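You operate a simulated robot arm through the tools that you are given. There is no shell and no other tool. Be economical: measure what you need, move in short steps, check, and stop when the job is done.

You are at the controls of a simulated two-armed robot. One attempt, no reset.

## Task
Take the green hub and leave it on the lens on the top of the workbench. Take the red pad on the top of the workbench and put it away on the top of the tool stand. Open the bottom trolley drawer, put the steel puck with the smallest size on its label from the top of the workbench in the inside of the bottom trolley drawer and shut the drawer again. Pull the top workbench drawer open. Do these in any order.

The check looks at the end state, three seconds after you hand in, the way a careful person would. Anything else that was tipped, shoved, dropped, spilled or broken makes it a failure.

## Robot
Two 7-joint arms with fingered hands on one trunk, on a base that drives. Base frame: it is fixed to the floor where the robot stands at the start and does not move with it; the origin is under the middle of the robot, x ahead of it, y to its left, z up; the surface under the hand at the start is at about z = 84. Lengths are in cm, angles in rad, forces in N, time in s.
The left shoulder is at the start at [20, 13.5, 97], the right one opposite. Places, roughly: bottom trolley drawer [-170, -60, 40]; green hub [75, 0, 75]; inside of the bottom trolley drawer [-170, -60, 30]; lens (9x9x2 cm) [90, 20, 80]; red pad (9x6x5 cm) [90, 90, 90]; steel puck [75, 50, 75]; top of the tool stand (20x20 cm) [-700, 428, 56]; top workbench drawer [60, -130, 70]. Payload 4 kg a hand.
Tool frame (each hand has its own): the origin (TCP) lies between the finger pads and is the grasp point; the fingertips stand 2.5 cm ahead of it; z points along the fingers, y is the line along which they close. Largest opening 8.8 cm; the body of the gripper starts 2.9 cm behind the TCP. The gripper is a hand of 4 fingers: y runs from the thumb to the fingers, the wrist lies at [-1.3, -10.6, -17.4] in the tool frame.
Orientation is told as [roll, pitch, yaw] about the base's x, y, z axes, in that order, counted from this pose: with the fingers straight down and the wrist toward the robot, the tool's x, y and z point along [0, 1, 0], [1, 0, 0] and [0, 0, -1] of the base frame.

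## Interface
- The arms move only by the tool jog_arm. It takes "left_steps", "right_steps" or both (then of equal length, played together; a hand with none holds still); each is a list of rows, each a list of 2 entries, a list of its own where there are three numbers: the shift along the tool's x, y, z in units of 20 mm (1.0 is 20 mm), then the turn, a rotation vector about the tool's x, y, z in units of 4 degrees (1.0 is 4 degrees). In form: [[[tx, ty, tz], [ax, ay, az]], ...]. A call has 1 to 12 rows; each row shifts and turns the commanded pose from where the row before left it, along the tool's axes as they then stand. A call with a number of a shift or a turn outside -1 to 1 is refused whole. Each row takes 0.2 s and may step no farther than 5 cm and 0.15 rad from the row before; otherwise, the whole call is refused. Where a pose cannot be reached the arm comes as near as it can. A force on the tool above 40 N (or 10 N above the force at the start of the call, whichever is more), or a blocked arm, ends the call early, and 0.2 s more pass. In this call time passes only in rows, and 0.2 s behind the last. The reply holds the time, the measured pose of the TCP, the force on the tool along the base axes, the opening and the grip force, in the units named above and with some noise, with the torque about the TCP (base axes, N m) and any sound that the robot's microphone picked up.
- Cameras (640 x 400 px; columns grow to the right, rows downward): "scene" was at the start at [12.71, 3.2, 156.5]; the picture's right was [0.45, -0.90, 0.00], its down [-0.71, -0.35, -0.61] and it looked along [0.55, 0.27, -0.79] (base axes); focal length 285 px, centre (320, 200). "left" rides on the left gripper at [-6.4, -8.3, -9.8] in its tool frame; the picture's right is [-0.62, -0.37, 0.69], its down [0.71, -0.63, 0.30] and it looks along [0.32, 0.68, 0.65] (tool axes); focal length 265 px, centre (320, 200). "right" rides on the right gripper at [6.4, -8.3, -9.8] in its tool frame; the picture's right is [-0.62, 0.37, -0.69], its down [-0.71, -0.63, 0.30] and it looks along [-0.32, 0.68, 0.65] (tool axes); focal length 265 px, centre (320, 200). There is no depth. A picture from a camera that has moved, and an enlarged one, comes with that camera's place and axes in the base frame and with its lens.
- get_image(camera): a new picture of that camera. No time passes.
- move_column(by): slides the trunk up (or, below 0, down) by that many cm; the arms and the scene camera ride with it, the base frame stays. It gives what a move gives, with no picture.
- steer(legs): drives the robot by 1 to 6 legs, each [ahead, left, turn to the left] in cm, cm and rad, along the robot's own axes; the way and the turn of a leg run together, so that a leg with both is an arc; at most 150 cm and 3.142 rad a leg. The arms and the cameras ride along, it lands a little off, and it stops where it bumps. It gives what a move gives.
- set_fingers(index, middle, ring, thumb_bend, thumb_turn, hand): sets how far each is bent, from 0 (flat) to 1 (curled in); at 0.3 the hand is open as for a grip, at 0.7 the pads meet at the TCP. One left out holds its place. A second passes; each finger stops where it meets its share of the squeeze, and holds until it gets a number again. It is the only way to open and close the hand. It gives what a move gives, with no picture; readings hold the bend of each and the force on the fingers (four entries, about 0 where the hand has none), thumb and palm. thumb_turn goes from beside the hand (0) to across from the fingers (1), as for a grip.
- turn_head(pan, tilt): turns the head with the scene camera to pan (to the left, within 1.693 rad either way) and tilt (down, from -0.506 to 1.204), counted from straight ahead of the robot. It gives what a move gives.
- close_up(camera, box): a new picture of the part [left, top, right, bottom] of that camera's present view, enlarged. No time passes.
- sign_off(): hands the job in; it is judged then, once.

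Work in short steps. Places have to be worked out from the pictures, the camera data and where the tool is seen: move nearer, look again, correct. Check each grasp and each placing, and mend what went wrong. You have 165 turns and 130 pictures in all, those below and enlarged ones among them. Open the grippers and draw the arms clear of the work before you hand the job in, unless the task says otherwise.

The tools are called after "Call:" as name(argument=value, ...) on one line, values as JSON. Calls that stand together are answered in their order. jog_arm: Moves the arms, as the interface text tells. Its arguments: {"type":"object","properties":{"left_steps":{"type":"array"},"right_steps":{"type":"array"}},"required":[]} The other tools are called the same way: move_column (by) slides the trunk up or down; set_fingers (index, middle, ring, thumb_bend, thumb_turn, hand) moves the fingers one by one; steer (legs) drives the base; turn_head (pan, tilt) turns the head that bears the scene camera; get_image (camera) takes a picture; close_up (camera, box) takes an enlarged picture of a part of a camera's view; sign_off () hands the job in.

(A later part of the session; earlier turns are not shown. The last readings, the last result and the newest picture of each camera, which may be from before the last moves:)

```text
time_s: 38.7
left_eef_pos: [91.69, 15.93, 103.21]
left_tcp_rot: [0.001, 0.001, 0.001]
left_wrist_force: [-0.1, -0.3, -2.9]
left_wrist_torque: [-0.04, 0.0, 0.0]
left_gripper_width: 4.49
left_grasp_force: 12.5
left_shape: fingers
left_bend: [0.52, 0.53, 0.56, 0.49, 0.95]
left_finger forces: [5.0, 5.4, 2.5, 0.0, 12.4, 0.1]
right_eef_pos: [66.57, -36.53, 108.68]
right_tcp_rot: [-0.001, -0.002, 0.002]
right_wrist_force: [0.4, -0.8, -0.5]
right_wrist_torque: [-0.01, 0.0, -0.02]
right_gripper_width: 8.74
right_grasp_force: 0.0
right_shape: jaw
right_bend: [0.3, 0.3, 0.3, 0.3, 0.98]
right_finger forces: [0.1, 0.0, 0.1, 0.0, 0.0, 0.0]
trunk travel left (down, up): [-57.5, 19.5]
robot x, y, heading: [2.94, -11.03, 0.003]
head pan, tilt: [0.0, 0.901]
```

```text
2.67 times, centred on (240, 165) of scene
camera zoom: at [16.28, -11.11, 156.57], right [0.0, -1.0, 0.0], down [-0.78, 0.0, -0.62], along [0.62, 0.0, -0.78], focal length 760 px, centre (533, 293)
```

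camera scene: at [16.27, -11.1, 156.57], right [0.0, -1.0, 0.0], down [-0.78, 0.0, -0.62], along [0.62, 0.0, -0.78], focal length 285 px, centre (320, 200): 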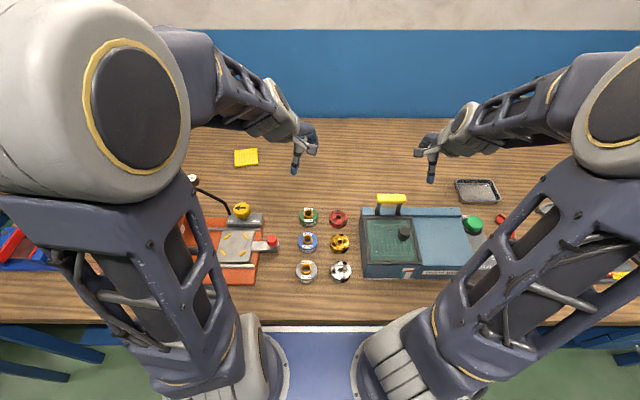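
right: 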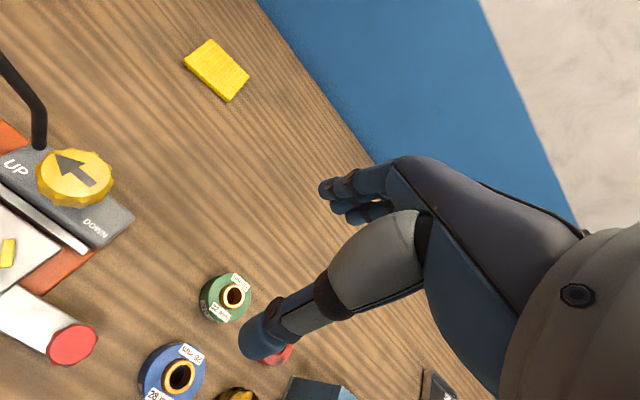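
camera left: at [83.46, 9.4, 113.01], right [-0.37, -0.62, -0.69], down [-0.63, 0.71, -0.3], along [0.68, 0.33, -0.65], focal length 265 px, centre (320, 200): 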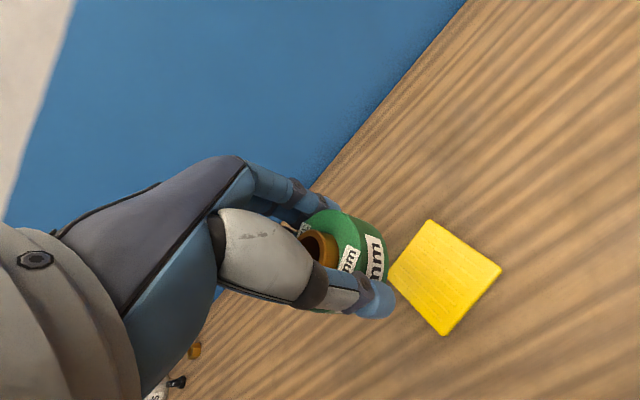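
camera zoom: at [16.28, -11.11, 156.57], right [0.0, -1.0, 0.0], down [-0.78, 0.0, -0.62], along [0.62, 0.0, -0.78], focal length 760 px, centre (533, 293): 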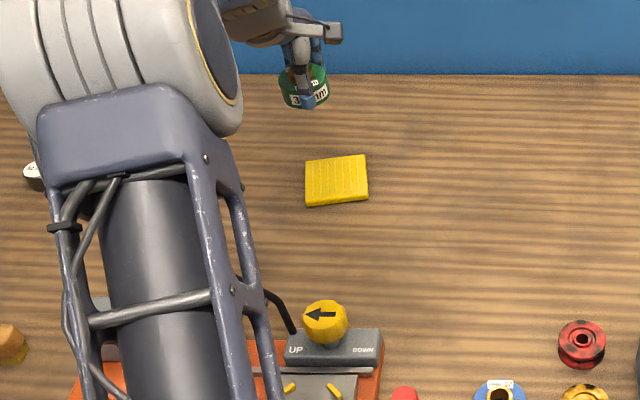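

Lens centre computed at (92.2,15.6), right below the hub. Descend to 1 cm above expected contact.

Call:
jog_arm(left_steps=[[[-0.15, 0.2, 1], [0, 0, 0]], [[0, 0, 1], [0, 0, 0]], [[0, 0, 1], [0, 0, 0]], [[0, 0, 1], [0, 0, 0]], [[0, 0, 1], [0, 0, 0]], [[0, 0, 1], [0, 0, 0]], [[0, 0, 0.5], [0, 0, 0]]])

Call:
get_image(camera="left")

Call:
close_up(camera="scene", box=[200, 110, 300, 180])

```text
time_s: 40.3
left_eef_pos: [92.39, 15.54, 90.14]
left_tcp_rot: [0.001, 0.001, 0.005]
left_wrist_force: [-0.1, -0.4, -2.6]
left_wrist_torque: [-0.05, -0.02, 0.01]
left_gripper_width: 4.46
left_grasp_force: 12.4
left_shape: fingers
left_bend: [0.52, 0.53, 0.56, 0.49, 0.95]
left_finger forces: [4.9, 5.4, 2.6, 0.1, 12.4, 0.1]
right_eef_pos: [66.4, -36.44, 108.72]
right_tcp_rot: [0.001, -0.001, 0.002]
right_wrist_force: [0.4, -0.1, -0.1]
right_wrist_torque: [-0.02, 0.01, 0.02]
right_gripper_width: 8.77
right_grasp_force: 0.0
right_shape: jaw
right_bend: [0.3, 0.3, 0.3, 0.3, 0.98]
right_finger forces: [0.0, 0.0, 0.0, 0.1, 0.0, 0.0]
trunk travel left (down, up): [-57.5, 19.5]
robot x, y, heading: [2.7, -10.96, 0.002]
head pan, tilt: [0.0, 0.901]
```

```text
99 pictures are left
camera left: at [84.05, 9.04, 99.97], right [-0.37, -0.62, -0.69], down [-0.63, 0.71, -0.3], along [0.68, 0.33, -0.65], focal length 265 px, centre (320, 200)
```

left: 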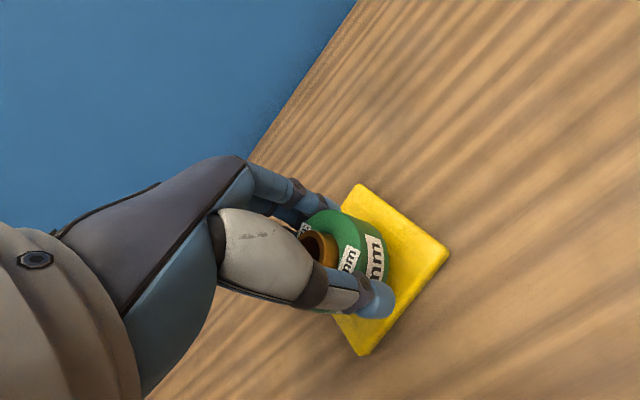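

```text
5.71 times, centred on (250, 145) of scene
camera zoom: at [16.27, -11.09, 156.57], right [0.0, -1.0, 0.0], down [-0.78, 0.0, -0.62], along [0.62, 0.0, -0.78], focal length 1629 px, centre (720, 514)
```

zoom: 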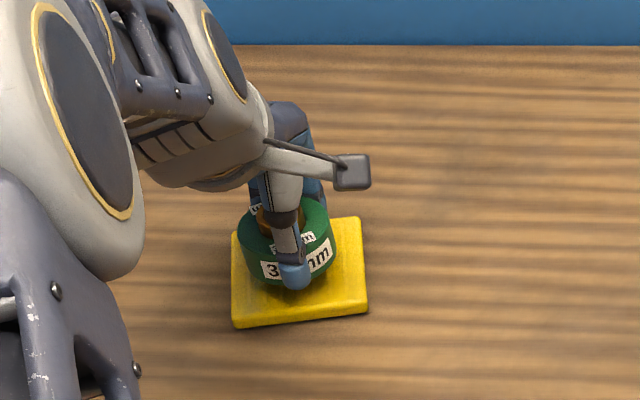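

Hub hovers nearly centred, ~0.7 cm left. Shift slightly right and lower gently till contact.

Call:
jog_arm(left_steps=[[[-0.3, 0, 0.1], [0, 0, 0]], [[0, 0, 0.2], [0, 0, 0]], [[0, 0, 0.15], [0, 0, 0]], [[0, 0, 0.15], [0, 0, 0]]])

Call:
close_up(camera="left", box=[260, 150, 460, 370])

```text
time_s: 41.3
left_eef_pos: [92.22, 15.04, 88.82]
left_tcp_rot: [0.0, 0.001, 0.002]
left_wrist_force: [-0.2, -0.3, -2.9]
left_wrist_torque: [-0.01, -0.02, 0.04]
left_gripper_width: 4.47
left_grasp_force: 12.5
left_shape: fingers
left_bend: [0.52, 0.53, 0.56, 0.49, 0.95]
left_finger forces: [4.7, 5.4, 2.7, 0.0, 12.4, 0.0]
right_eef_pos: [66.53, -36.44, 108.69]
right_tcp_rot: [-0.001, 0.0, 0.002]
right_wrist_force: [0.1, 0.8, 0.2]
right_wrist_torque: [0.01, -0.05, 0.01]
right_gripper_width: 8.75
right_grasp_force: 0.1
right_shape: jaw
right_bend: [0.3, 0.3, 0.3, 0.3, 0.98]
right_finger forces: [0.0, 0.0, 0.1, 0.0, 0.0, 0.0]
trunk travel left (down, up): [-57.5, 19.5]
robot x, y, heading: [2.81, -11.02, 0.006]
head pan, tilt: [0.0, 0.901]
```

```text
1.82 times, centred on (360, 260) of left
camera zoom: at [83.97, 8.48, 98.79], right [-0.37, -0.62, -0.69], down [-0.63, 0.71, -0.3], along [0.68, 0.33, -0.65], focal length 483 px, centre (247, 91)
```

zoom: 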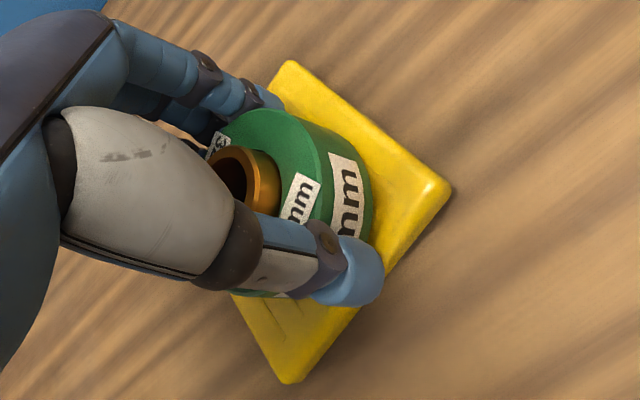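

No contact yet; keep lowering in 2 mm steps, watching the force.

Call:
jog_arm(left_steps=[[[0, 0, 0.1], [0, 0, 0]], [[0, 0, 0.1], [0, 0, 0]]])

Call:
jog_arm(left_steps=[[[0, 0, 0.1], [0, 0, 0]], [[0, 0, 0.1], [0, 0, 0]]])

```text
time_s: 41.9
left_eef_pos: [92.17, 15.1, 88.48]
left_tcp_rot: [0.0, 0.0, 0.005]
left_wrist_force: [0.4, 0.2, -3.5]
left_wrist_torque: [0.0, -0.02, 0.0]
left_gripper_width: 4.49
left_grasp_force: 12.3
left_shape: fingers
left_bend: [0.52, 0.53, 0.56, 0.49, 0.95]
left_finger forces: [5.0, 5.4, 2.7, 0.1, 12.4, 0.1]
right_eef_pos: [66.56, -36.32, 108.56]
right_tcp_rot: [0.001, -0.001, 0.003]
right_wrist_force: [0.6, 0.3, 0.6]
right_wrist_torque: [-0.02, -0.03, 0.0]
right_gripper_width: 8.74
right_grasp_force: 0.0
right_shape: jaw
right_bend: [0.3, 0.3, 0.3, 0.3, 0.98]
right_finger forces: [0.0, 0.0, 0.1, 0.1, 0.0, 0.0]
trunk travel left (down, up): [-57.5, 19.5]
robot x, y, heading: [2.62, -10.37, 0.003]
head pan, tilt: [0.0, 0.901]
```

```text
time_s: 42.5
left_eef_pos: [92.17, 14.99, 88.39]
left_tcp_rot: [0.0, -0.004, 0.005]
left_wrist_force: [-1.1, -1.0, 8.3]
left_wrist_torque: [0.05, -0.09, -0.01]
left_gripper_width: 4.48
left_grasp_force: 14.5
left_shape: fingers
left_bend: [0.52, 0.53, 0.56, 0.49, 0.95]
left_finger forces: [4.8, 5.4, 2.8, 0.0, 15.8, 0.0]
right_eef_pos: [66.51, -36.44, 108.72]
right_tcp_rot: [0.0, -0.001, 0.004]
right_wrist_force: [-0.5, 0.7, 0.3]
right_wrist_torque: [0.0, 0.0, 0.01]
right_gripper_width: 8.78
right_grasp_force: 0.1
right_shape: jaw
right_bend: [0.3, 0.3, 0.3, 0.3, 0.98]
right_finger forces: [0.1, 0.0, 0.0, 0.0, 0.0, 0.1]
trunk travel left (down, up): [-57.5, 19.5]
robot x, y, heading: [2.95, -11.11, 0.001]
head pan, tilt: [0.0, 0.901]
```

Contact (force +8 N). Open the hand and rise.

Call:
set_fingers(hand="left", index=0.3, middle=0.3, ring=0.3, thumb_bend=0.3)

Call:
jog_arm(left_steps=[[[0, 0, -0.5], [0, 0, 0]], [[0, 0, -1], [0, 0, 0]], [[0, 0, -1], [0, 0, 0]], [[0, 0, -1], [0, 0, 0]], [[0, 0, -1], [0, 0, 0]], [[0, 0, -1], [0, 0, 0]], [[0, 0, -1], [0, 0, 0]], [[0, 0, -1], [0, 0, 0]], [[0, 0, -1], [0, 0, 0]], [[0, 0, -1], [0, 0, 0]], [[0, 0, -1], [0, 0, 0]], [[0, 0, -1], [0, 0, 0]]])

Call:
close_up(camera="scene", box=[160, 100, 340, 220])

```text
time_s: 43.5
left_eef_pos: [92.2, 15.11, 88.02]
left_tcp_rot: [-0.001, 0.0, 0.004]
left_wrist_force: [-0.3, 0.0, -0.1]
left_wrist_torque: [-0.04, 0.01, -0.02]
left_gripper_width: 8.44
left_grasp_force: 0.1
left_shape: fingers
left_bend: [0.3, 0.3, 0.3, 0.3, 0.97]
left_finger forces: [0.1, 0.0, 0.1, 0.0, 0.0, 0.0]
right_eef_pos: [66.55, -36.42, 108.7]
right_tcp_rot: [-0.001, -0.001, 0.003]
right_wrist_force: [-0.5, -0.4, 0.1]
right_wrist_torque: [0.01, 0.02, 0.01]
right_gripper_width: 8.74
right_grasp_force: 0.1
right_shape: jaw
right_bend: [0.3, 0.3, 0.3, 0.3, 0.98]
right_finger forces: [0.1, 0.1, 0.0, 0.0, 0.0, 0.0]
trunk travel left (down, up): [-57.5, 19.5]
robot x, y, heading: [2.51, -11.48, 0.0]
head pan, tilt: [0.0, 0.901]
```

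```text
time_s: 46.1
left_eef_pos: [92.12, 15.11, 111.0]
left_tcp_rot: [0.001, 0.0, 0.003]
left_wrist_force: [-0.4, 0.7, 0.0]
left_wrist_torque: [0.01, 0.0, 0.01]
left_gripper_width: 8.45
left_grasp_force: 0.0
left_shape: fingers
left_bend: [0.3, 0.3, 0.3, 0.3, 0.97]
left_finger forces: [0.0, 0.1, 0.0, 0.0, 0.0, 0.0]
right_eef_pos: [66.62, -36.43, 108.59]
right_tcp_rot: [0.001, -0.001, 0.003]
right_wrist_force: [0.7, 0.0, -0.4]
right_wrist_torque: [0.01, 0.0, -0.04]
right_gripper_width: 8.76
right_grasp_force: 0.1
right_shape: jaw
right_bend: [0.3, 0.3, 0.3, 0.3, 0.98]
right_finger forces: [0.0, 0.1, 0.0, 0.1, 0.0, 0.1]
trunk travel left (down, up): [-57.5, 19.5]
robot x, y, heading: [2.86, -11.08, 0.002]
head pan, tilt: [0.0, 0.901]
```

```text
3.33 times, centred on (250, 160) of scene
camera zoom: at [16.28, -11.09, 156.57], right [0.0, -1.0, 0.0], down [-0.78, 0.0, -0.62], along [0.62, 0.0, -0.78], focal length 950 px, centre (553, 333)
```

zoom: 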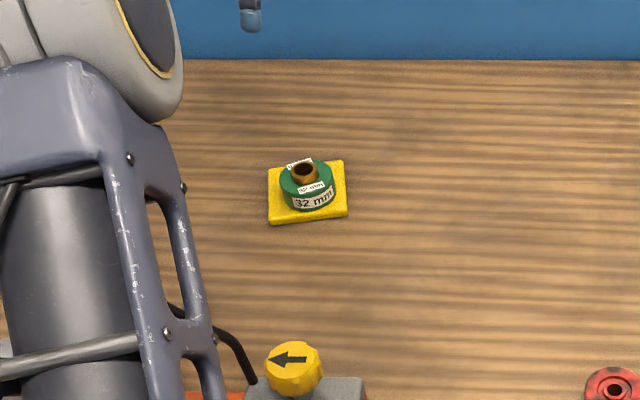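

Hub rests on the lens, upright. I draw the left arm back and read the third disc near (80,31).

Call:
jog_arm(left_steps=[[[-0.6, -1, 0], [0, 0, 0]], [[-0.6, -1, 0], [0, 0, 0]], [[-0.6, -1, 0], [0, 0, 0]], [[-0.6, -1, 0], [0, 0, 0]], [[-0.6, -1, 0], [0, 0, 0]], [[-0.6, -1, 0], [0, 0, 0]], [[-0.6, -1, 0], [0, 0, 0]], [[-0.6, -1, 0], [0, 0, 0]], [[-0.6, -1, 0], [0, 0, 0]], [[-0.6, -1, 0], [0, 0, 0]], [[-0.6, -1, 0], [0, 0, 0]], [[-0.6, -1, 0], [0, 0, 0]]])

Call:
get_image(camera="left")

Call:
close_up(camera="scene", box=[100, 120, 260, 220])

```text
time_s: 48.7
left_eef_pos: [68.18, 0.65, 111.16]
left_tcp_rot: [-0.001, 0.0, 0.004]
left_wrist_force: [0.1, -0.2, 0.0]
left_wrist_torque: [0.01, -0.01, -0.04]
left_gripper_width: 8.43
left_grasp_force: 0.0
left_shape: fingers
left_bend: [0.3, 0.3, 0.3, 0.3, 0.97]
left_finger forces: [0.0, 0.0, 0.1, 0.0, 0.0, 0.0]
right_eef_pos: [66.57, -36.45, 108.61]
right_tcp_rot: [0.001, 0.0, 0.005]
right_wrist_force: [0.1, 0.3, -0.8]
right_wrist_torque: [0.0, 0.02, 0.02]
right_gripper_width: 8.76
right_grasp_force: 0.1
right_shape: jaw
right_bend: [0.3, 0.3, 0.3, 0.3, 0.98]
right_finger forces: [0.1, 0.0, 0.0, 0.0, 0.0, 0.0]
trunk travel left (down, up): [-57.5, 19.5]
robot x, y, heading: [2.71, -10.64, 0.004]
head pan, tilt: [0.0, 0.901]
```

```text
95 pictures are left
camera left: at [59.95, -5.91, 120.97], right [-0.37, -0.62, -0.69], down [-0.63, 0.71, -0.3], along [0.68, 0.33, -0.65], focal length 265 px, centre (320, 200)
```

left: 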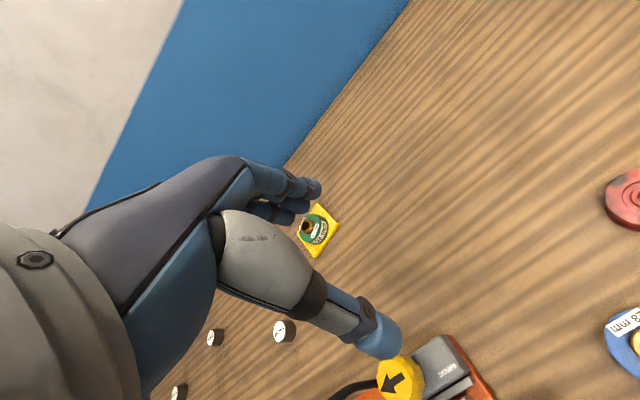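

```text
4.00 times, centred on (180, 170) of scene
camera zoom: at [16.29, -11.08, 156.57], right [0.0, -1.0, 0.0], down [-0.78, 0.0, -0.62], along [0.62, 0.0, -0.78], focal length 1140 px, centre (880, 320)
```

zoom: 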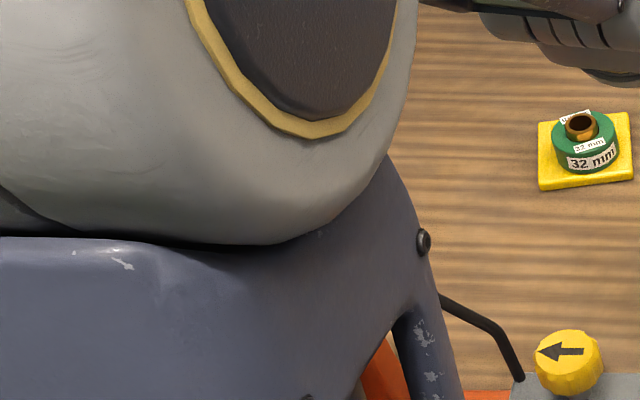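

Three discs in the left view; zoom on them.

Call:
close_up(camera="left", box=[200, 310, 310, 360])

Call:
close_up(camera="left", box=[150, 370, 210, 400])

```text
5.82 times, centred on (255, 335) of left
camera zoom: at [59.95, -5.91, 120.97], right [-0.37, -0.62, -0.69], down [-0.63, 0.71, -0.3], along [0.68, 0.33, -0.65], focal length 1544 px, centre (698, -586)
```

zoom: 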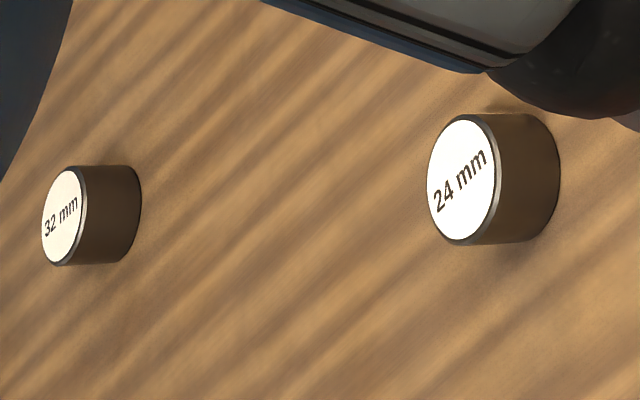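

```text
10.67 times, centred on (180, 385) of left
camera zoom: at [59.95, -5.91, 120.97], right [-0.37, -0.62, -0.69], down [-0.63, 0.71, -0.3], along [0.68, 0.33, -0.65], focal length 2831 px, centre (1813, -1773)
```

zoom: 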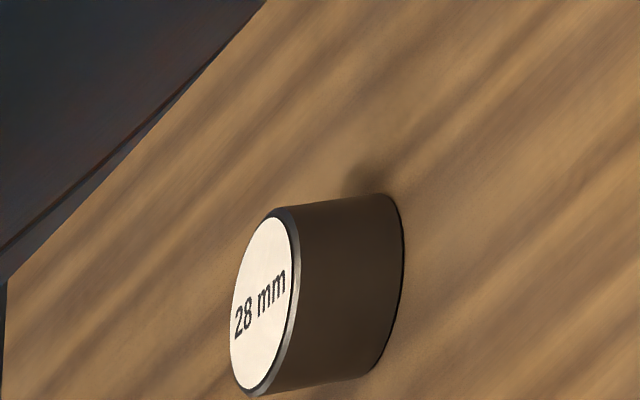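

The 24 mm puck near (81,32.5) is the smallest of the three seen. I check the right end of the bench for other labelled discs before deciding.

Call:
turn_head(pan=-0.85, tilt=0.55)

Call:
get_image(camera="scene")

Call:
close_up(camera="right", box=[320, 0, 640, 400])

```text
time_s: 49.9
left_eef_pos: [68.24, 0.41, 111.09]
left_tcp_rot: [0.0, -0.001, 0.003]
left_wrist_force: [-0.6, -1.2, -0.6]
left_wrist_torque: [0.02, -0.01, -0.01]
left_gripper_width: 8.43
left_grasp_force: 0.0
left_shape: fingers
left_bend: [0.3, 0.3, 0.3, 0.3, 0.97]
left_finger forces: [0.0, 0.0, 0.0, 0.0, 0.0, 0.1]
right_eef_pos: [66.4, -36.39, 108.7]
right_tcp_rot: [0.0, 0.0, 0.005]
right_wrist_force: [0.6, -0.2, 0.4]
right_wrist_torque: [-0.01, 0.01, -0.01]
right_gripper_width: 8.77
right_grasp_force: 0.1
right_shape: jaw
right_bend: [0.3, 0.3, 0.3, 0.3, 0.98]
right_finger forces: [0.0, 0.0, 0.1, 0.0, 0.0, 0.0]
trunk travel left (down, up): [-57.5, 19.5]
robot x, y, heading: [3.0, -10.93, 0.005]
head pan, tilt: [-0.85, 0.55]
```

```text
91 pictures are left
camera scene: at [14.68, -17.84, 159.5], right [-0.75, -0.66, 0.0], down [-0.35, 0.39, -0.85], along [0.57, -0.64, -0.52], focal length 285 px, centre (320, 200)
```

scene: 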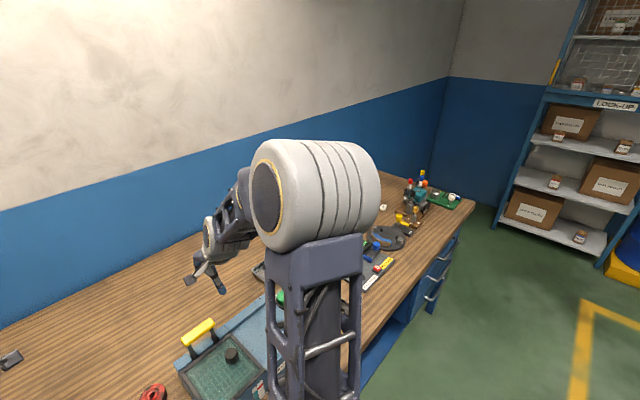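

```text
1.00 times, centred on (480, 200) of right (not enlarged: the box is as wide or as high as the picture)
camera zoom: at [58.29, -30.14, 118.57], right [0.37, -0.62, 0.69], down [-0.63, -0.72, -0.3], along [0.68, -0.32, -0.65], focal length 265 px, centre (160, 200)
```

zoom: 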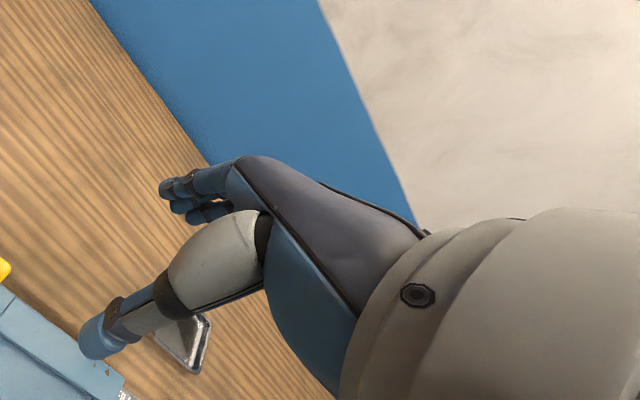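

Nothing else labelled like a puck there; 24 mm it is. Raise the trunk 6 cm and strafe left to y≈38 so the left hand can reach the puck from the side away from the orange press.

Call:
move_column(by=6)

Call:
steer(legs=[[0, 49, 0]])

Call:
turn_head(pan=0.0, tilt=0.9)

Call:
get_image(camera="scene")

Call:
get_image(camera="left")

```text
time_s: 50.9
left_eef_pos: [68.24, 0.62, 117.02]
left_tcp_rot: [-0.001, 0.001, 0.003]
left_wrist_force: [0.1, 0.4, 0.4]
left_wrist_torque: [0.0, -0.02, -0.05]
left_gripper_width: 8.42
left_grasp_force: 0.0
left_shape: fingers
left_bend: [0.3, 0.3, 0.3, 0.3, 0.97]
left_finger forces: [0.0, 0.1, 0.0, 0.0, 0.0, 0.0]
right_eef_pos: [66.61, -36.46, 114.6]
right_tcp_rot: [-0.001, -0.001, 0.002]
right_wrist_force: [0.4, 0.1, 0.6]
right_wrist_torque: [-0.04, -0.04, 0.0]
right_gripper_width: 8.75
right_grasp_force: 0.0
right_shape: jaw
right_bend: [0.3, 0.3, 0.3, 0.3, 0.98]
right_finger forces: [0.1, 0.1, 0.1, 0.1, 0.0, 0.0]
trunk travel left (down, up): [-63.5, 13.5]
robot x, y, heading: [2.64, -11.05, 0.004]
head pan, tilt: [-0.85, 0.55]
```

```text
time_s: 53.8
left_eef_pos: [68.02, 50.15, 117.18]
left_tcp_rot: [-0.001, 0.0, 0.008]
left_wrist_force: [-0.3, -0.3, 0.7]
left_wrist_torque: [-0.01, -0.01, 0.02]
left_gripper_width: 8.43
left_grasp_force: 0.1
left_shape: fingers
left_bend: [0.3, 0.3, 0.3, 0.3, 0.97]
left_finger forces: [0.0, 0.1, 0.0, 0.0, 0.0, 0.0]
right_eef_pos: [66.34, 13.15, 114.63]
right_tcp_rot: [-0.002, 0.001, 0.008]
right_wrist_force: [-0.4, 0.6, 0.1]
right_wrist_torque: [-0.02, -0.02, 0.0]
right_gripper_width: 8.79
right_grasp_force: 0.1
right_shape: jaw
right_bend: [0.3, 0.3, 0.3, 0.3, 0.98]
right_finger forces: [0.0, 0.1, 0.1, 0.1, 0.0, 0.0]
trunk travel left (down, up): [-63.5, 13.5]
robot x, y, heading: [2.45, 38.3, 0.006]
head pan, tilt: [-0.85, 0.55]
```

```text
time_s: 55.0
left_eef_pos: [67.89, 50.18, 117.06]
left_tcp_rot: [0.0, 0.0, 0.006]
left_wrist_force: [0.4, 0.6, -0.4]
left_wrist_torque: [-0.01, -0.04, 0.01]
left_gripper_width: 8.44
left_grasp_force: 0.0
left_shape: fingers
left_bend: [0.3, 0.3, 0.3, 0.3, 0.97]
left_finger forces: [0.0, 0.0, 0.1, 0.1, 0.1, 0.0]
right_eef_pos: [66.32, 13.01, 114.55]
right_tcp_rot: [0.001, 0.0, 0.007]
right_wrist_force: [-0.8, 0.3, 1.1]
right_wrist_torque: [-0.01, 0.01, 0.03]
right_gripper_width: 8.79
right_grasp_force: 0.0
right_shape: jaw
right_bend: [0.3, 0.3, 0.3, 0.3, 0.98]
right_finger forces: [0.1, 0.0, 0.0, 0.0, 0.0, 0.0]
trunk travel left (down, up): [-63.5, 13.5]
robot x, y, heading: [2.5, 38.32, 0.005]
head pan, tilt: [0.0, 0.901]
```

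```text
89 pictures are left
camera scene: at [16.0, 38.35, 162.57], right [0.01, -1.0, 0.0], down [-0.78, 0.0, -0.62], along [0.62, 0.0, -0.78], focal length 285 px, centre (320, 200)
```

scene: 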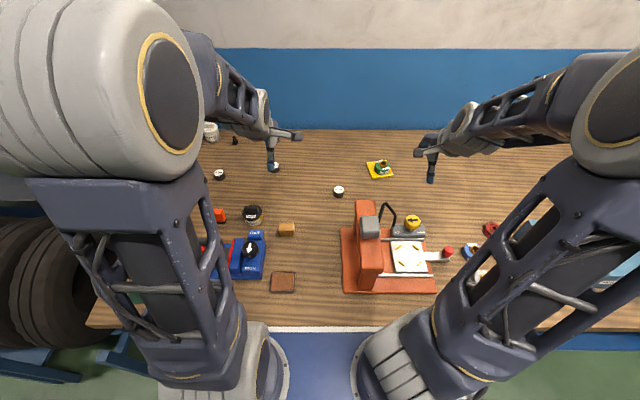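

```text
88 pictures are left
camera left: at [59.68, 43.65, 126.98], right [-0.36, -0.62, -0.69], down [-0.64, 0.71, -0.3], along [0.68, 0.33, -0.65], focal length 265 px, centre (320, 200)
```

left: 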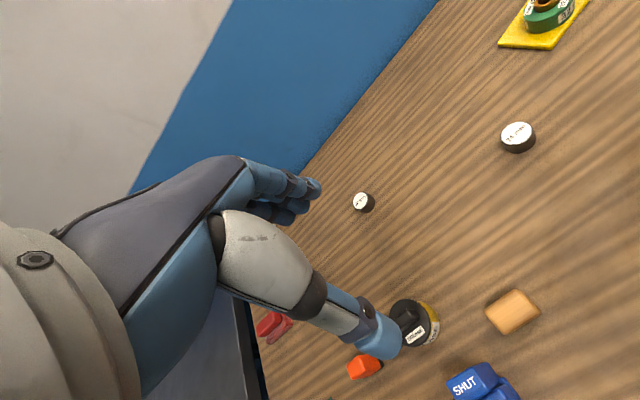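

Puck at about (81.3,32). I bring the left hand above it, with yaw -25° so that wrist and forearm keep left of the press.

Call:
jog_arm(left_steps=[[[-0.92, 0.67, 0], [0, 0, 0]], [[-0.92, 0.67, 0], [0, 0, 0]], [[-0.92, 0.67, 0], [0, 0, 0]], [[-0.92, 0.67, 0], [0, 0, 0]], [[-0.92, 0.67, 0], [0, 0, 0]], [[-0.92, 0.67, 0], [0, 0, 0]], [[-0.92, 0.67, 0], [0, 0, 0]], [[-0.92, 0.67, 0], [0, 0, 0]], [[-0.92, 0.67, 0], [0, 0, 0]], [[-0.92, 0.67, 0], [0, 0, 0]]])

Call:
jog_arm(left_steps=[[[0, 0, 1], [0, 0, 0.9]], [[0, 0, 1], [0, 0, 0.9]], [[0, 0, 1], [0, 0, 0.9]], [[0, 0, 1], [0, 0, 0.9]], [[0, 0, 1], [0, 0, 0.9]], [[0, 0, 1], [0, 0, 0.9]], [[0, 0, 1], [0, 0, 0.9]], [[0, 0, 1], [0, 0, 0]], [[0, 0, 1], [0, 0, 0]], [[0, 0, 1], [0, 0, 0]]])

Call:
get_image(camera="left")

Call:
get_image(camera="scene")

```text
time_s: 57.2
left_eef_pos: [81.47, 31.88, 117.08]
left_tcp_rot: [0.001, 0.0, 0.007]
left_wrist_force: [-0.1, 1.0, 0.3]
left_wrist_torque: [-0.03, 0.04, 0.01]
left_gripper_width: 8.44
left_grasp_force: 0.1
left_shape: fingers
left_bend: [0.3, 0.3, 0.3, 0.3, 0.97]
left_finger forces: [0.0, 0.0, 0.0, 0.0, 0.1, 0.0]
right_eef_pos: [66.29, 13.09, 114.56]
right_tcp_rot: [-0.001, 0.0, 0.008]
right_wrist_force: [0.3, 0.5, 0.3]
right_wrist_torque: [-0.02, 0.0, 0.0]
right_gripper_width: 8.78
right_grasp_force: 0.0
right_shape: jaw
right_bend: [0.3, 0.3, 0.3, 0.3, 0.98]
right_finger forces: [0.1, 0.0, 0.0, 0.0, 0.0, 0.0]
trunk travel left (down, up): [-63.5, 13.5]
robot x, y, heading: [2.52, 38.38, 0.014]
head pan, tilt: [0.0, 0.901]
```

```text
time_s: 59.4
left_eef_pos: [81.46, 31.81, 96.95]
left_tcp_rot: [0.0, -0.001, -0.434]
left_wrist_force: [0.2, 0.0, 0.6]
left_wrist_torque: [0.01, 0.04, -0.01]
left_gripper_width: 8.44
left_grasp_force: 0.1
left_shape: fingers
left_bend: [0.3, 0.3, 0.3, 0.3, 0.97]
left_finger forces: [0.0, 0.0, 0.1, 0.1, 0.0, 0.0]
right_eef_pos: [66.4, 13.05, 114.76]
right_tcp_rot: [0.0, 0.0, 0.007]
right_wrist_force: [0.3, -0.7, 0.1]
right_wrist_torque: [-0.02, 0.0, -0.05]
right_gripper_width: 8.77
right_grasp_force: 0.1
right_shape: jaw
right_bend: [0.3, 0.3, 0.3, 0.3, 0.98]
right_finger forces: [0.0, 0.1, 0.1, 0.0, 0.0, 0.0]
trunk travel left (down, up): [-63.5, 13.5]
robot x, y, heading: [2.59, 38.37, 0.006]
head pan, tilt: [0.0, 0.901]
```

```text
87 pictures are left
camera left: at [71.19, 29.53, 106.86], right [-0.59, -0.41, -0.69], down [-0.27, 0.91, -0.3], along [0.76, 0.01, -0.65], focal length 265 px, centre (320, 200)
```

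left: 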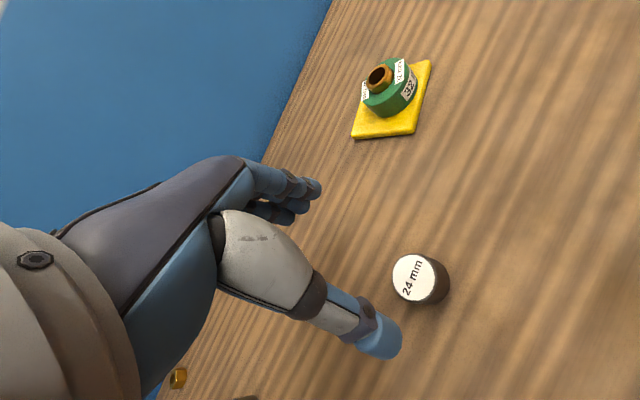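

```text
86 pictures are left
camera scene: at [15.99, 38.35, 162.58], right [0.01, -1.0, 0.0], down [-0.78, -0.01, -0.62], along [0.62, 0.0, -0.78], focal length 285 px, centre (320, 200)
```

scene: 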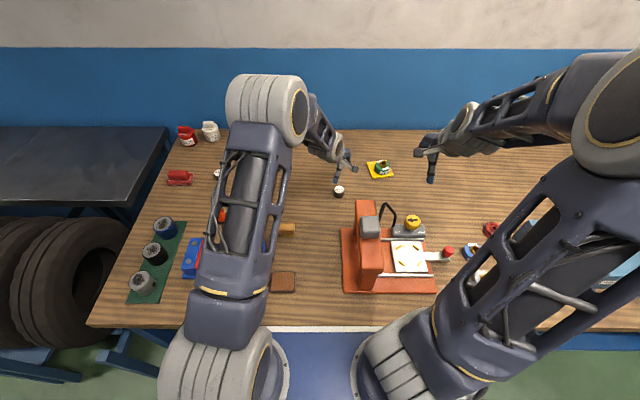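

Fine correction (-0.4,+0.4) and descend to z≈86.9 around the puck.

Call:
jog_arm(left_steps=[[[0.1, -0.27, 0], [0, 0, 0]], [[0, 0, 1], [0, 0, 0]], [[0, 0, 1], [0, 0, 0]], [[0, 0, 1], [0, 0, 0]], [[0, 0, 1], [0, 0, 0]], [[0, 0, 1], [0, 0, 0]]])

Call:
get_image(camera="left")

Call:
set_fingers(hand="left", index=0.65, middle=0.65, ring=0.65, thumb_bend=0.65)

Call:
get_image(camera="left")

```text
time_s: 60.8
left_eef_pos: [81.16, 32.21, 87.08]
left_tcp_rot: [0.001, 0.0, -0.433]
left_wrist_force: [0.5, -0.1, 0.3]
left_wrist_torque: [-0.02, -0.01, 0.04]
left_gripper_width: 8.42
left_grasp_force: 0.0
left_shape: fingers
left_bend: [0.3, 0.3, 0.3, 0.3, 0.97]
left_finger forces: [0.1, 0.0, 0.0, 0.1, 0.0, 0.1]
right_eef_pos: [66.3, 13.16, 114.66]
right_tcp_rot: [-0.001, 0.0, 0.007]
right_wrist_force: [0.5, -0.2, -0.8]
right_wrist_torque: [0.03, 0.02, 0.01]
right_gripper_width: 8.74
right_grasp_force: 0.1
right_shape: jaw
right_bend: [0.3, 0.3, 0.3, 0.3, 0.98]
right_finger forces: [0.1, 0.1, 0.0, 0.0, 0.1, 0.0]
trunk travel left (down, up): [-63.5, 13.5]
robot x, y, heading: [2.61, 38.6, 0.007]
head pan, tilt: [0.0, 0.901]
```

```text
85 pictures are left
camera left: at [70.85, 29.87, 97.0], right [-0.59, -0.41, -0.69], down [-0.27, 0.91, -0.3], along [0.76, 0.01, -0.65], focal length 265 px, centre (320, 200)
```

left: 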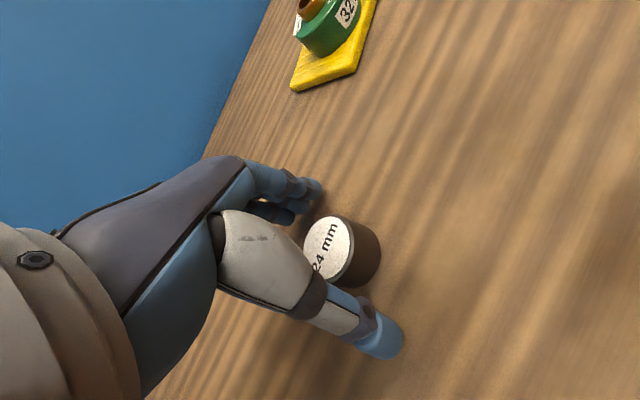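

```text
time_s: 61.8
left_eef_pos: [81.07, 32.31, 87.11]
left_tcp_rot: [0.0, 0.001, -0.433]
left_wrist_force: [-1.0, -0.1, 0.6]
left_wrist_torque: [-0.01, -0.05, 0.0]
left_gripper_width: 3.01
left_grasp_force: 8.1
left_shape: fingers
left_bend: [0.57, 0.6, 0.65, 0.55, 0.96]
left_finger forces: [4.7, 3.7, 0.1, 0.0, 8.1, 0.0]
right_eef_pos: [66.3, 13.2, 114.62]
right_tcp_rot: [0.0, 0.0, 0.006]
right_wrist_force: [-0.2, -0.1, 0.0]
right_wrist_torque: [0.02, 0.0, 0.0]
right_gripper_width: 8.74
right_grasp_force: 0.1
right_shape: jaw
right_bend: [0.3, 0.3, 0.3, 0.3, 0.98]
right_finger forces: [0.1, 0.0, 0.0, 0.1, 0.1, 0.0]
trunk travel left (down, up): [-63.5, 13.5]
robot x, y, heading: [2.24, 38.23, 0.008]
head pan, tilt: [0.0, 0.901]
```

```text
84 pictures are left
camera left: at [70.85, 29.86, 97.02], right [-0.59, -0.41, -0.69], down [-0.27, 0.91, -0.3], along [0.76, 0.01, -0.65], focal length 265 px, centre (320, 200)
```

left: 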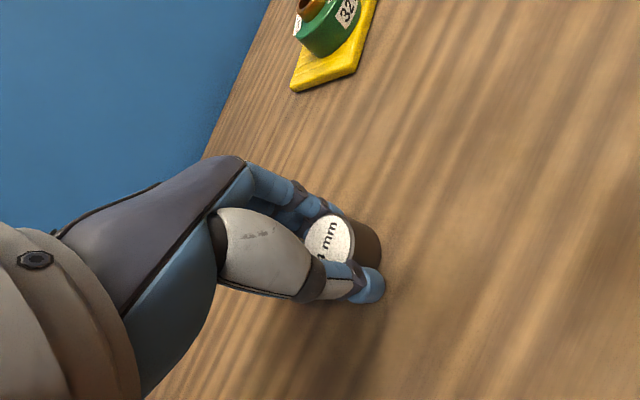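

Puck gripped (3.0 cm, 8 N). Lift it and check.

Call:
jog_arm(left_steps=[[[0, 0, -0.5], [0, 0, 0]], [[0, 0, -0.5], [0, 0, 0]], [[0, 0, -1], [0, 0, 0]], [[0, 0, -1], [0, 0, 0]], [[0, 0, -1], [0, 0, 0]], [[0, 0, -1], [0, 0, 0]], [[0, 0, -1], [0, 0, 0]], [[0, 0, -1], [0, 0, 0]], [[0, 0, -1], [0, 0, 0]], [[0, 0, -1], [0, 0, 0]], [[0, 0, -1], [0, 0, 0]], [[0, 0, -1], [0, 0, 0]]])

Call:
get_image(camera="left")

```text
time_s: 64.4
left_eef_pos: [81.18, 32.11, 108.91]
left_tcp_rot: [-0.002, -0.001, -0.431]
left_wrist_force: [-0.4, 0.2, -2.3]
left_wrist_torque: [-0.01, 0.01, 0.04]
left_gripper_width: 3.0
left_grasp_force: 8.1
left_shape: fingers
left_bend: [0.57, 0.6, 0.65, 0.55, 0.96]
left_finger forces: [4.5, 3.5, 0.0, 0.0, 8.0, 0.2]
right_eef_pos: [66.39, 13.15, 114.59]
right_tcp_rot: [0.001, 0.0, 0.006]
right_wrist_force: [-0.5, -0.2, -0.4]
right_wrist_torque: [-0.01, 0.01, -0.01]
right_gripper_width: 8.78
right_grasp_force: 0.0
right_shape: jaw
right_bend: [0.3, 0.3, 0.3, 0.3, 0.98]
right_finger forces: [0.0, 0.0, 0.1, 0.1, 0.1, 0.1]
trunk travel left (down, up): [-63.5, 13.5]
robot x, y, heading: [2.5, 38.11, 0.011]
head pan, tilt: [0.0, 0.901]
```

```text
83 pictures are left
camera left: at [70.99, 29.86, 118.87], right [-0.59, -0.41, -0.69], down [-0.27, 0.91, -0.3], along [0.76, 0.01, -0.65], focal length 265 px, centre (320, 200)
```

left: 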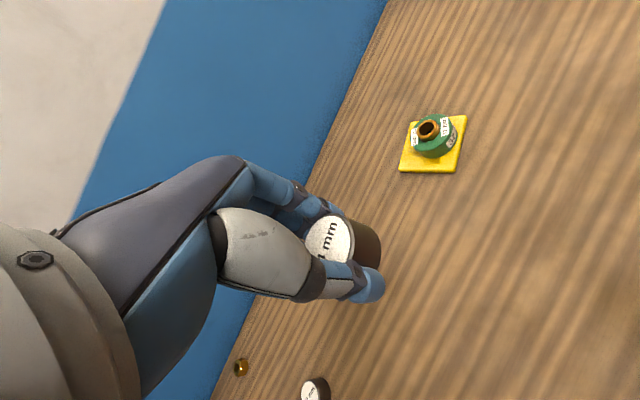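

Holding. Raise the trunk 7 cm more, back away to x≈-75 and turn right to look at the trolley.

Call:
move_column(by=7)

Call:
steer(legs=[[-77, 0, 0], [0, 0, -1.6]])

Call:
turn_head(pan=-0.75, tilt=0.6)

Call:
get_image(camera="scene")

```text
time_s: 65.5
left_eef_pos: [81.27, 32.36, 115.96]
left_tcp_rot: [-0.001, 0.0, -0.433]
left_wrist_force: [1.1, -0.2, -1.7]
left_wrist_torque: [0.02, -0.02, 0.0]
left_gripper_width: 3.01
left_grasp_force: 7.8
left_shape: fingers
left_bend: [0.57, 0.6, 0.65, 0.55, 0.96]
left_finger forces: [4.6, 3.5, 0.0, 0.0, 8.0, 0.1]
right_eef_pos: [66.31, 13.18, 121.57]
right_tcp_rot: [0.001, 0.0, 0.007]
right_wrist_force: [0.6, -0.2, -0.2]
right_wrist_torque: [0.0, 0.01, -0.02]
right_gripper_width: 8.76
right_grasp_force: 0.0
right_shape: jaw
right_bend: [0.3, 0.3, 0.3, 0.3, 0.98]
right_finger forces: [0.1, 0.0, 0.0, 0.1, 0.0, 0.1]
trunk travel left (down, up): [-70.5, 6.5]
robot x, y, heading: [2.75, 38.37, 0.005]
head pan, tilt: [0.0, 0.901]
```

```text
time_s: 73.5
left_eef_pos: [-81.54, -40.66, 115.94]
left_tcp_rot: [0.001, 0.0, -2.01]
left_wrist_force: [-0.5, -0.8, -2.7]
left_wrist_torque: [0.01, 0.02, 0.0]
left_gripper_width: 2.96
left_grasp_force: 8.0
left_shape: fingers
left_bend: [0.57, 0.61, 0.65, 0.55, 0.96]
left_finger forces: [4.5, 3.4, 0.1, 0.0, 7.7, 0.0]
right_eef_pos: [-100.79, -25.73, 121.61]
right_tcp_rot: [0.002, -0.001, -1.569]
right_wrist_force: [0.4, 0.3, 0.7]
right_wrist_torque: [0.0, -0.04, -0.03]
right_gripper_width: 8.76
right_grasp_force: 0.0
right_shape: jaw
right_bend: [0.3, 0.3, 0.3, 0.3, 0.98]
right_finger forces: [0.0, 0.0, 0.0, 0.0, 0.0, 0.1]
trunk travel left (down, up): [-70.5, 6.5]
robot x, y, heading: [-75.36, 38.3, -1.575]
head pan, tilt: [0.0, 0.901]
```

```text
time_s: 74.6
left_eef_pos: [-81.72, -40.79, 116.13]
left_tcp_rot: [0.0, 0.0, -2.009]
left_wrist_force: [0.0, -0.7, -2.0]
left_wrist_torque: [0.01, -0.05, 0.0]
left_gripper_width: 2.96
left_grasp_force: 7.5
left_shape: fingers
left_bend: [0.57, 0.61, 0.65, 0.55, 0.96]
left_finger forces: [4.5, 3.4, 0.0, 0.0, 7.6, 0.0]
right_eef_pos: [-100.69, -25.83, 121.62]
right_tcp_rot: [0.0, 0.0, -1.57]
right_wrist_force: [0.5, -0.3, 0.9]
right_wrist_torque: [0.01, 0.0, 0.01]
right_gripper_width: 8.77
right_grasp_force: 0.1
right_shape: jaw
right_bend: [0.3, 0.3, 0.3, 0.3, 0.98]
right_finger forces: [0.1, 0.1, 0.0, 0.0, 0.1, 0.0]
trunk travel left (down, up): [-70.5, 6.5]
robot x, y, heading: [-75.45, 38.26, -1.573]
head pan, tilt: [-0.75, 0.6]
```

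```text
82 pictures are left
camera scene: at [-81.16, 25.43, 172.05], right [-0.73, 0.68, 0.0], down [0.38, 0.41, -0.82], along [-0.56, -0.6, -0.57], focal length 285 px, centre (320, 200)
```

scene: 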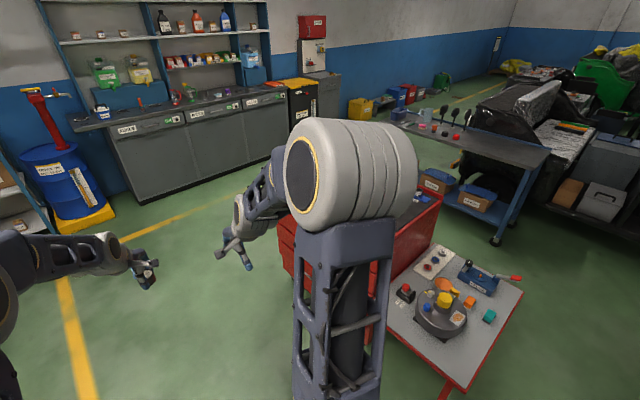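

The trolley is hidden by the right arm. I'll drive to about (-60,-50) and turn to face -x, then look at its front.

Call:
move_column(by=6)

Call:
steer(legs=[[88, 15, 0], [0, 0, -1.568]])

Call:
turn_head(pan=0.0, tilt=0.75)

Call:
get_image(camera="scene")

```text
time_s: 75.6
left_eef_pos: [-81.79, -40.64, 121.92]
left_tcp_rot: [0.0, 0.0, -2.008]
left_wrist_force: [0.0, -1.0, -2.1]
left_wrist_torque: [-0.02, -0.02, -0.01]
left_gripper_width: 2.91
left_grasp_force: 7.5
left_shape: fingers
left_bend: [0.57, 0.61, 0.65, 0.55, 0.96]
left_finger forces: [4.5, 3.4, 0.1, 0.0, 7.6, 0.0]
right_eef_pos: [-100.63, -25.63, 127.73]
right_tcp_rot: [0.0, -0.001, -1.569]
right_wrist_force: [-0.4, 0.6, 0.6]
right_wrist_torque: [-0.01, 0.01, 0.0]
right_gripper_width: 8.75
right_grasp_force: 0.0
right_shape: jaw
right_bend: [0.3, 0.3, 0.3, 0.3, 0.98]
right_finger forces: [0.0, 0.1, 0.1, 0.0, 0.1, 0.1]
trunk travel left (down, up): [-76.5, 0.5]
robot x, y, heading: [-75.25, 37.96, -1.569]
head pan, tilt: [-0.75, 0.6]
```

```text
time_s: 84.0
left_eef_pos: [-139.01, -40.55, 121.98]
left_tcp_rot: [0.0, 0.0, 2.698]
left_wrist_force: [-0.1, 0.4, -1.9]
left_wrist_torque: [0.0, 0.0, 0.01]
left_gripper_width: 2.9
left_grasp_force: 7.4
left_shape: fingers
left_bend: [0.57, 0.61, 0.65, 0.56, 0.96]
left_finger forces: [4.4, 3.3, 0.0, 0.1, 7.2, 0.1]
right_eef_pos: [-123.8, -21.77, 127.58]
right_tcp_rot: [0.0, 0.002, 3.138]
right_wrist_force: [0.0, 0.3, 0.5]
right_wrist_torque: [0.01, 0.03, -0.03]
right_gripper_width: 8.75
right_grasp_force: 0.0
right_shape: jaw
right_bend: [0.3, 0.3, 0.3, 0.3, 0.98]
right_finger forces: [0.0, 0.0, 0.1, 0.0, 0.0, 0.0]
trunk travel left (down, up): [-76.5, 0.5]
robot x, y, heading: [-60.28, -47.62, 3.136]
head pan, tilt: [-0.75, 0.6]
```

```text
time_s: 85.1
left_eef_pos: [-139.07, -40.7, 122.01]
left_tcp_rot: [-0.001, 0.0, 2.695]
left_wrist_force: [-0.6, 0.1, -2.1]
left_wrist_torque: [-0.02, 0.01, 0.01]
left_gripper_width: 2.91
left_grasp_force: 7.4
left_shape: fingers
left_bend: [0.57, 0.61, 0.65, 0.56, 0.96]
left_finger forces: [4.4, 3.3, 0.1, 0.0, 7.3, 0.0]
right_eef_pos: [-123.89, -21.63, 127.74]
right_tcp_rot: [0.002, 0.0, 3.135]
right_wrist_force: [0.2, -0.2, -0.1]
right_wrist_torque: [0.03, 0.01, 0.01]
right_gripper_width: 8.77
right_grasp_force: 0.1
right_shape: jaw
right_bend: [0.3, 0.3, 0.3, 0.3, 0.98]
right_finger forces: [0.0, 0.0, 0.0, 0.0, 0.0, 0.1]
trunk travel left (down, up): [-76.5, 0.5]
robot x, y, heading: [-60.4, -47.84, 3.14]
head pan, tilt: [0.0, 0.75]
```

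```text
81 pictures are left
camera scene: at [-74.66, -47.79, 176.76], right [0.01, 1.0, 0.0], down [0.68, 0.0, -0.73], along [-0.73, 0.0, -0.68], focal length 285 px, centre (320, 200)
```

scene: 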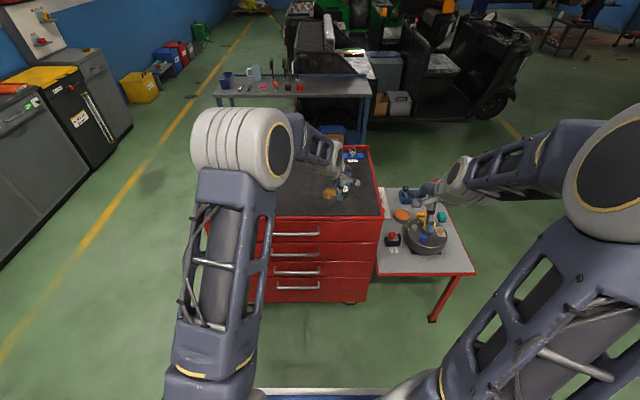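

The trolley faces me: bottom handle near (-157,-59,~36). I tuck the left arm (with puck) back and left, shift the robot to y≈-68, and lower the trunk to see the bottom drawer.

Call:
jog_arm(left_steps=[[[0.46, -0.99, 0], [0, 0, 0]], [[0.46, -0.99, 0], [0, 0, 0]], [[0.46, -0.99, 0], [0, 0, 0]], [[0.46, -0.99, 0], [0, 0, 0]], [[0.46, -0.99, 0], [0, 0, 0]], [[0.46, -0.99, 0], [0, 0, 0]], [[0.46, -0.99, 0], [0, 0, 0]], [[0.46, -0.99, 0], [0, 0, 0]], [[0.46, -0.99, 0], [0, 0, 0]], [[0.46, -0.99, 0], [0, 0, 0]], [[0.46, -0.99, 0], [0, 0, 0]], [[0.46, -0.99, 0], [0, 0, 0]]])

Call:
jog_arm(left_steps=[[[0, 0, 0], [0, 0, -0.9]], [[0, 0, 0], [0, 0, -0.9]], [[0, 0, 0], [0, 0, -0.9]], [[0, 0, 0], [0, 0, -0.9]], [[0, 0, 0], [0, 0, -0.9]], [[0, 0, 0], [0, 0, -0.9]], [[0, 0, 0], [0, 0, -0.9]]])

Call:
steer(legs=[[0, 20, 0]])

Call:
move_column(by=-50)

Call:
get_image(camera="scene")

```text
time_s: 87.7
left_eef_pos: [-122.14, -60.84, 121.97]
left_tcp_rot: [0.0, -0.001, 2.695]
left_wrist_force: [0.4, 1.1, -2.2]
left_wrist_torque: [-0.03, -0.01, 0.0]
left_gripper_width: 2.9
left_grasp_force: 7.3
left_shape: fingers
left_bend: [0.57, 0.61, 0.65, 0.56, 0.96]
left_finger forces: [4.5, 3.4, 0.0, 0.0, 7.3, 0.0]
right_eef_pos: [-123.97, -21.66, 127.77]
right_tcp_rot: [0.0, -0.001, 3.137]
right_wrist_force: [-0.2, -1.2, 0.8]
right_wrist_torque: [-0.02, 0.01, -0.04]
right_gripper_width: 8.8
right_grasp_force: 0.0
right_shape: jaw
right_bend: [0.3, 0.3, 0.3, 0.3, 0.98]
right_finger forces: [0.0, 0.0, 0.0, 0.0, 0.0, 0.0]
trunk travel left (down, up): [-76.5, 0.5]
robot x, y, heading: [-60.22, -47.73, 3.14]
head pan, tilt: [0.0, 0.75]
```

```text
time_s: 89.3
left_eef_pos: [-122.3, -60.9, 121.89]
left_tcp_rot: [0.0, 0.0, 3.137]
left_wrist_force: [0.4, 0.3, -2.9]
left_wrist_torque: [0.03, -0.03, -0.02]
left_gripper_width: 2.89
left_grasp_force: 7.6
left_shape: fingers
left_bend: [0.57, 0.61, 0.65, 0.56, 0.96]
left_finger forces: [4.5, 3.4, 0.1, 0.1, 7.2, 0.1]
right_eef_pos: [-124.03, -21.76, 127.65]
right_tcp_rot: [0.0, 0.0, 3.136]
right_wrist_force: [0.1, 0.1, 0.8]
right_wrist_torque: [0.01, 0.02, 0.01]
right_gripper_width: 8.75
right_grasp_force: 0.0
right_shape: jaw
right_bend: [0.3, 0.3, 0.3, 0.3, 0.98]
right_finger forces: [0.0, 0.0, 0.0, 0.1, 0.1, 0.0]
trunk travel left (down, up): [-76.5, 0.5]
robot x, y, heading: [-60.06, -47.12, 3.139]
head pan, tilt: [0.0, 0.75]
```

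```text
time_s: 90.9
left_eef_pos: [-122.42, -80.84, 121.81]
left_tcp_rot: [-0.002, 0.001, 3.134]
left_wrist_force: [-0.5, 0.1, -2.5]
left_wrist_torque: [0.03, -0.01, -0.01]
left_gripper_width: 2.9
left_grasp_force: 7.2
left_shape: fingers
left_bend: [0.57, 0.61, 0.65, 0.56, 0.96]
left_finger forces: [4.6, 3.3, 0.1, 0.0, 7.3, 0.1]
right_eef_pos: [-123.92, -41.7, 127.61]
right_tcp_rot: [0.0, 0.0, 3.135]
right_wrist_force: [0.9, 0.2, -0.4]
right_wrist_torque: [0.02, 0.01, 0.0]
right_gripper_width: 8.76
right_grasp_force: 0.0
right_shape: jaw
right_bend: [0.3, 0.3, 0.3, 0.3, 0.98]
right_finger forces: [0.0, 0.1, 0.0, 0.0, 0.0, 0.0]
trunk travel left (down, up): [-76.5, 0.5]
robot x, y, heading: [-60.43, -67.67, 3.137]
head pan, tilt: [0.0, 0.75]
```

```text
refused: -50 is not a number from -40 to 40
```

```text
80 pictures are left
camera scene: at [-74.77, -67.84, 176.76], right [0.01, 1.0, 0.0], down [0.68, 0.0, -0.73], along [-0.73, 0.0, -0.68], focal length 285 px, centre (320, 200)
```

scene: 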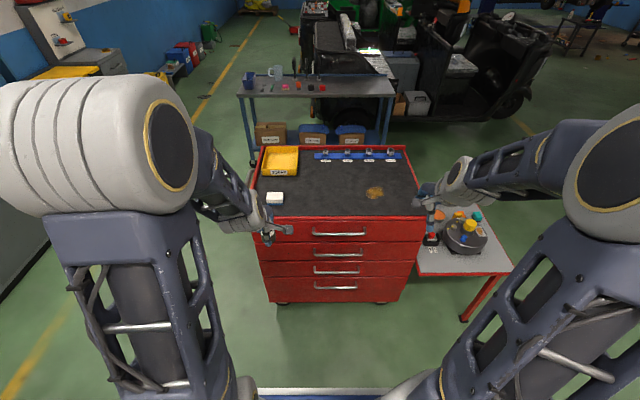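

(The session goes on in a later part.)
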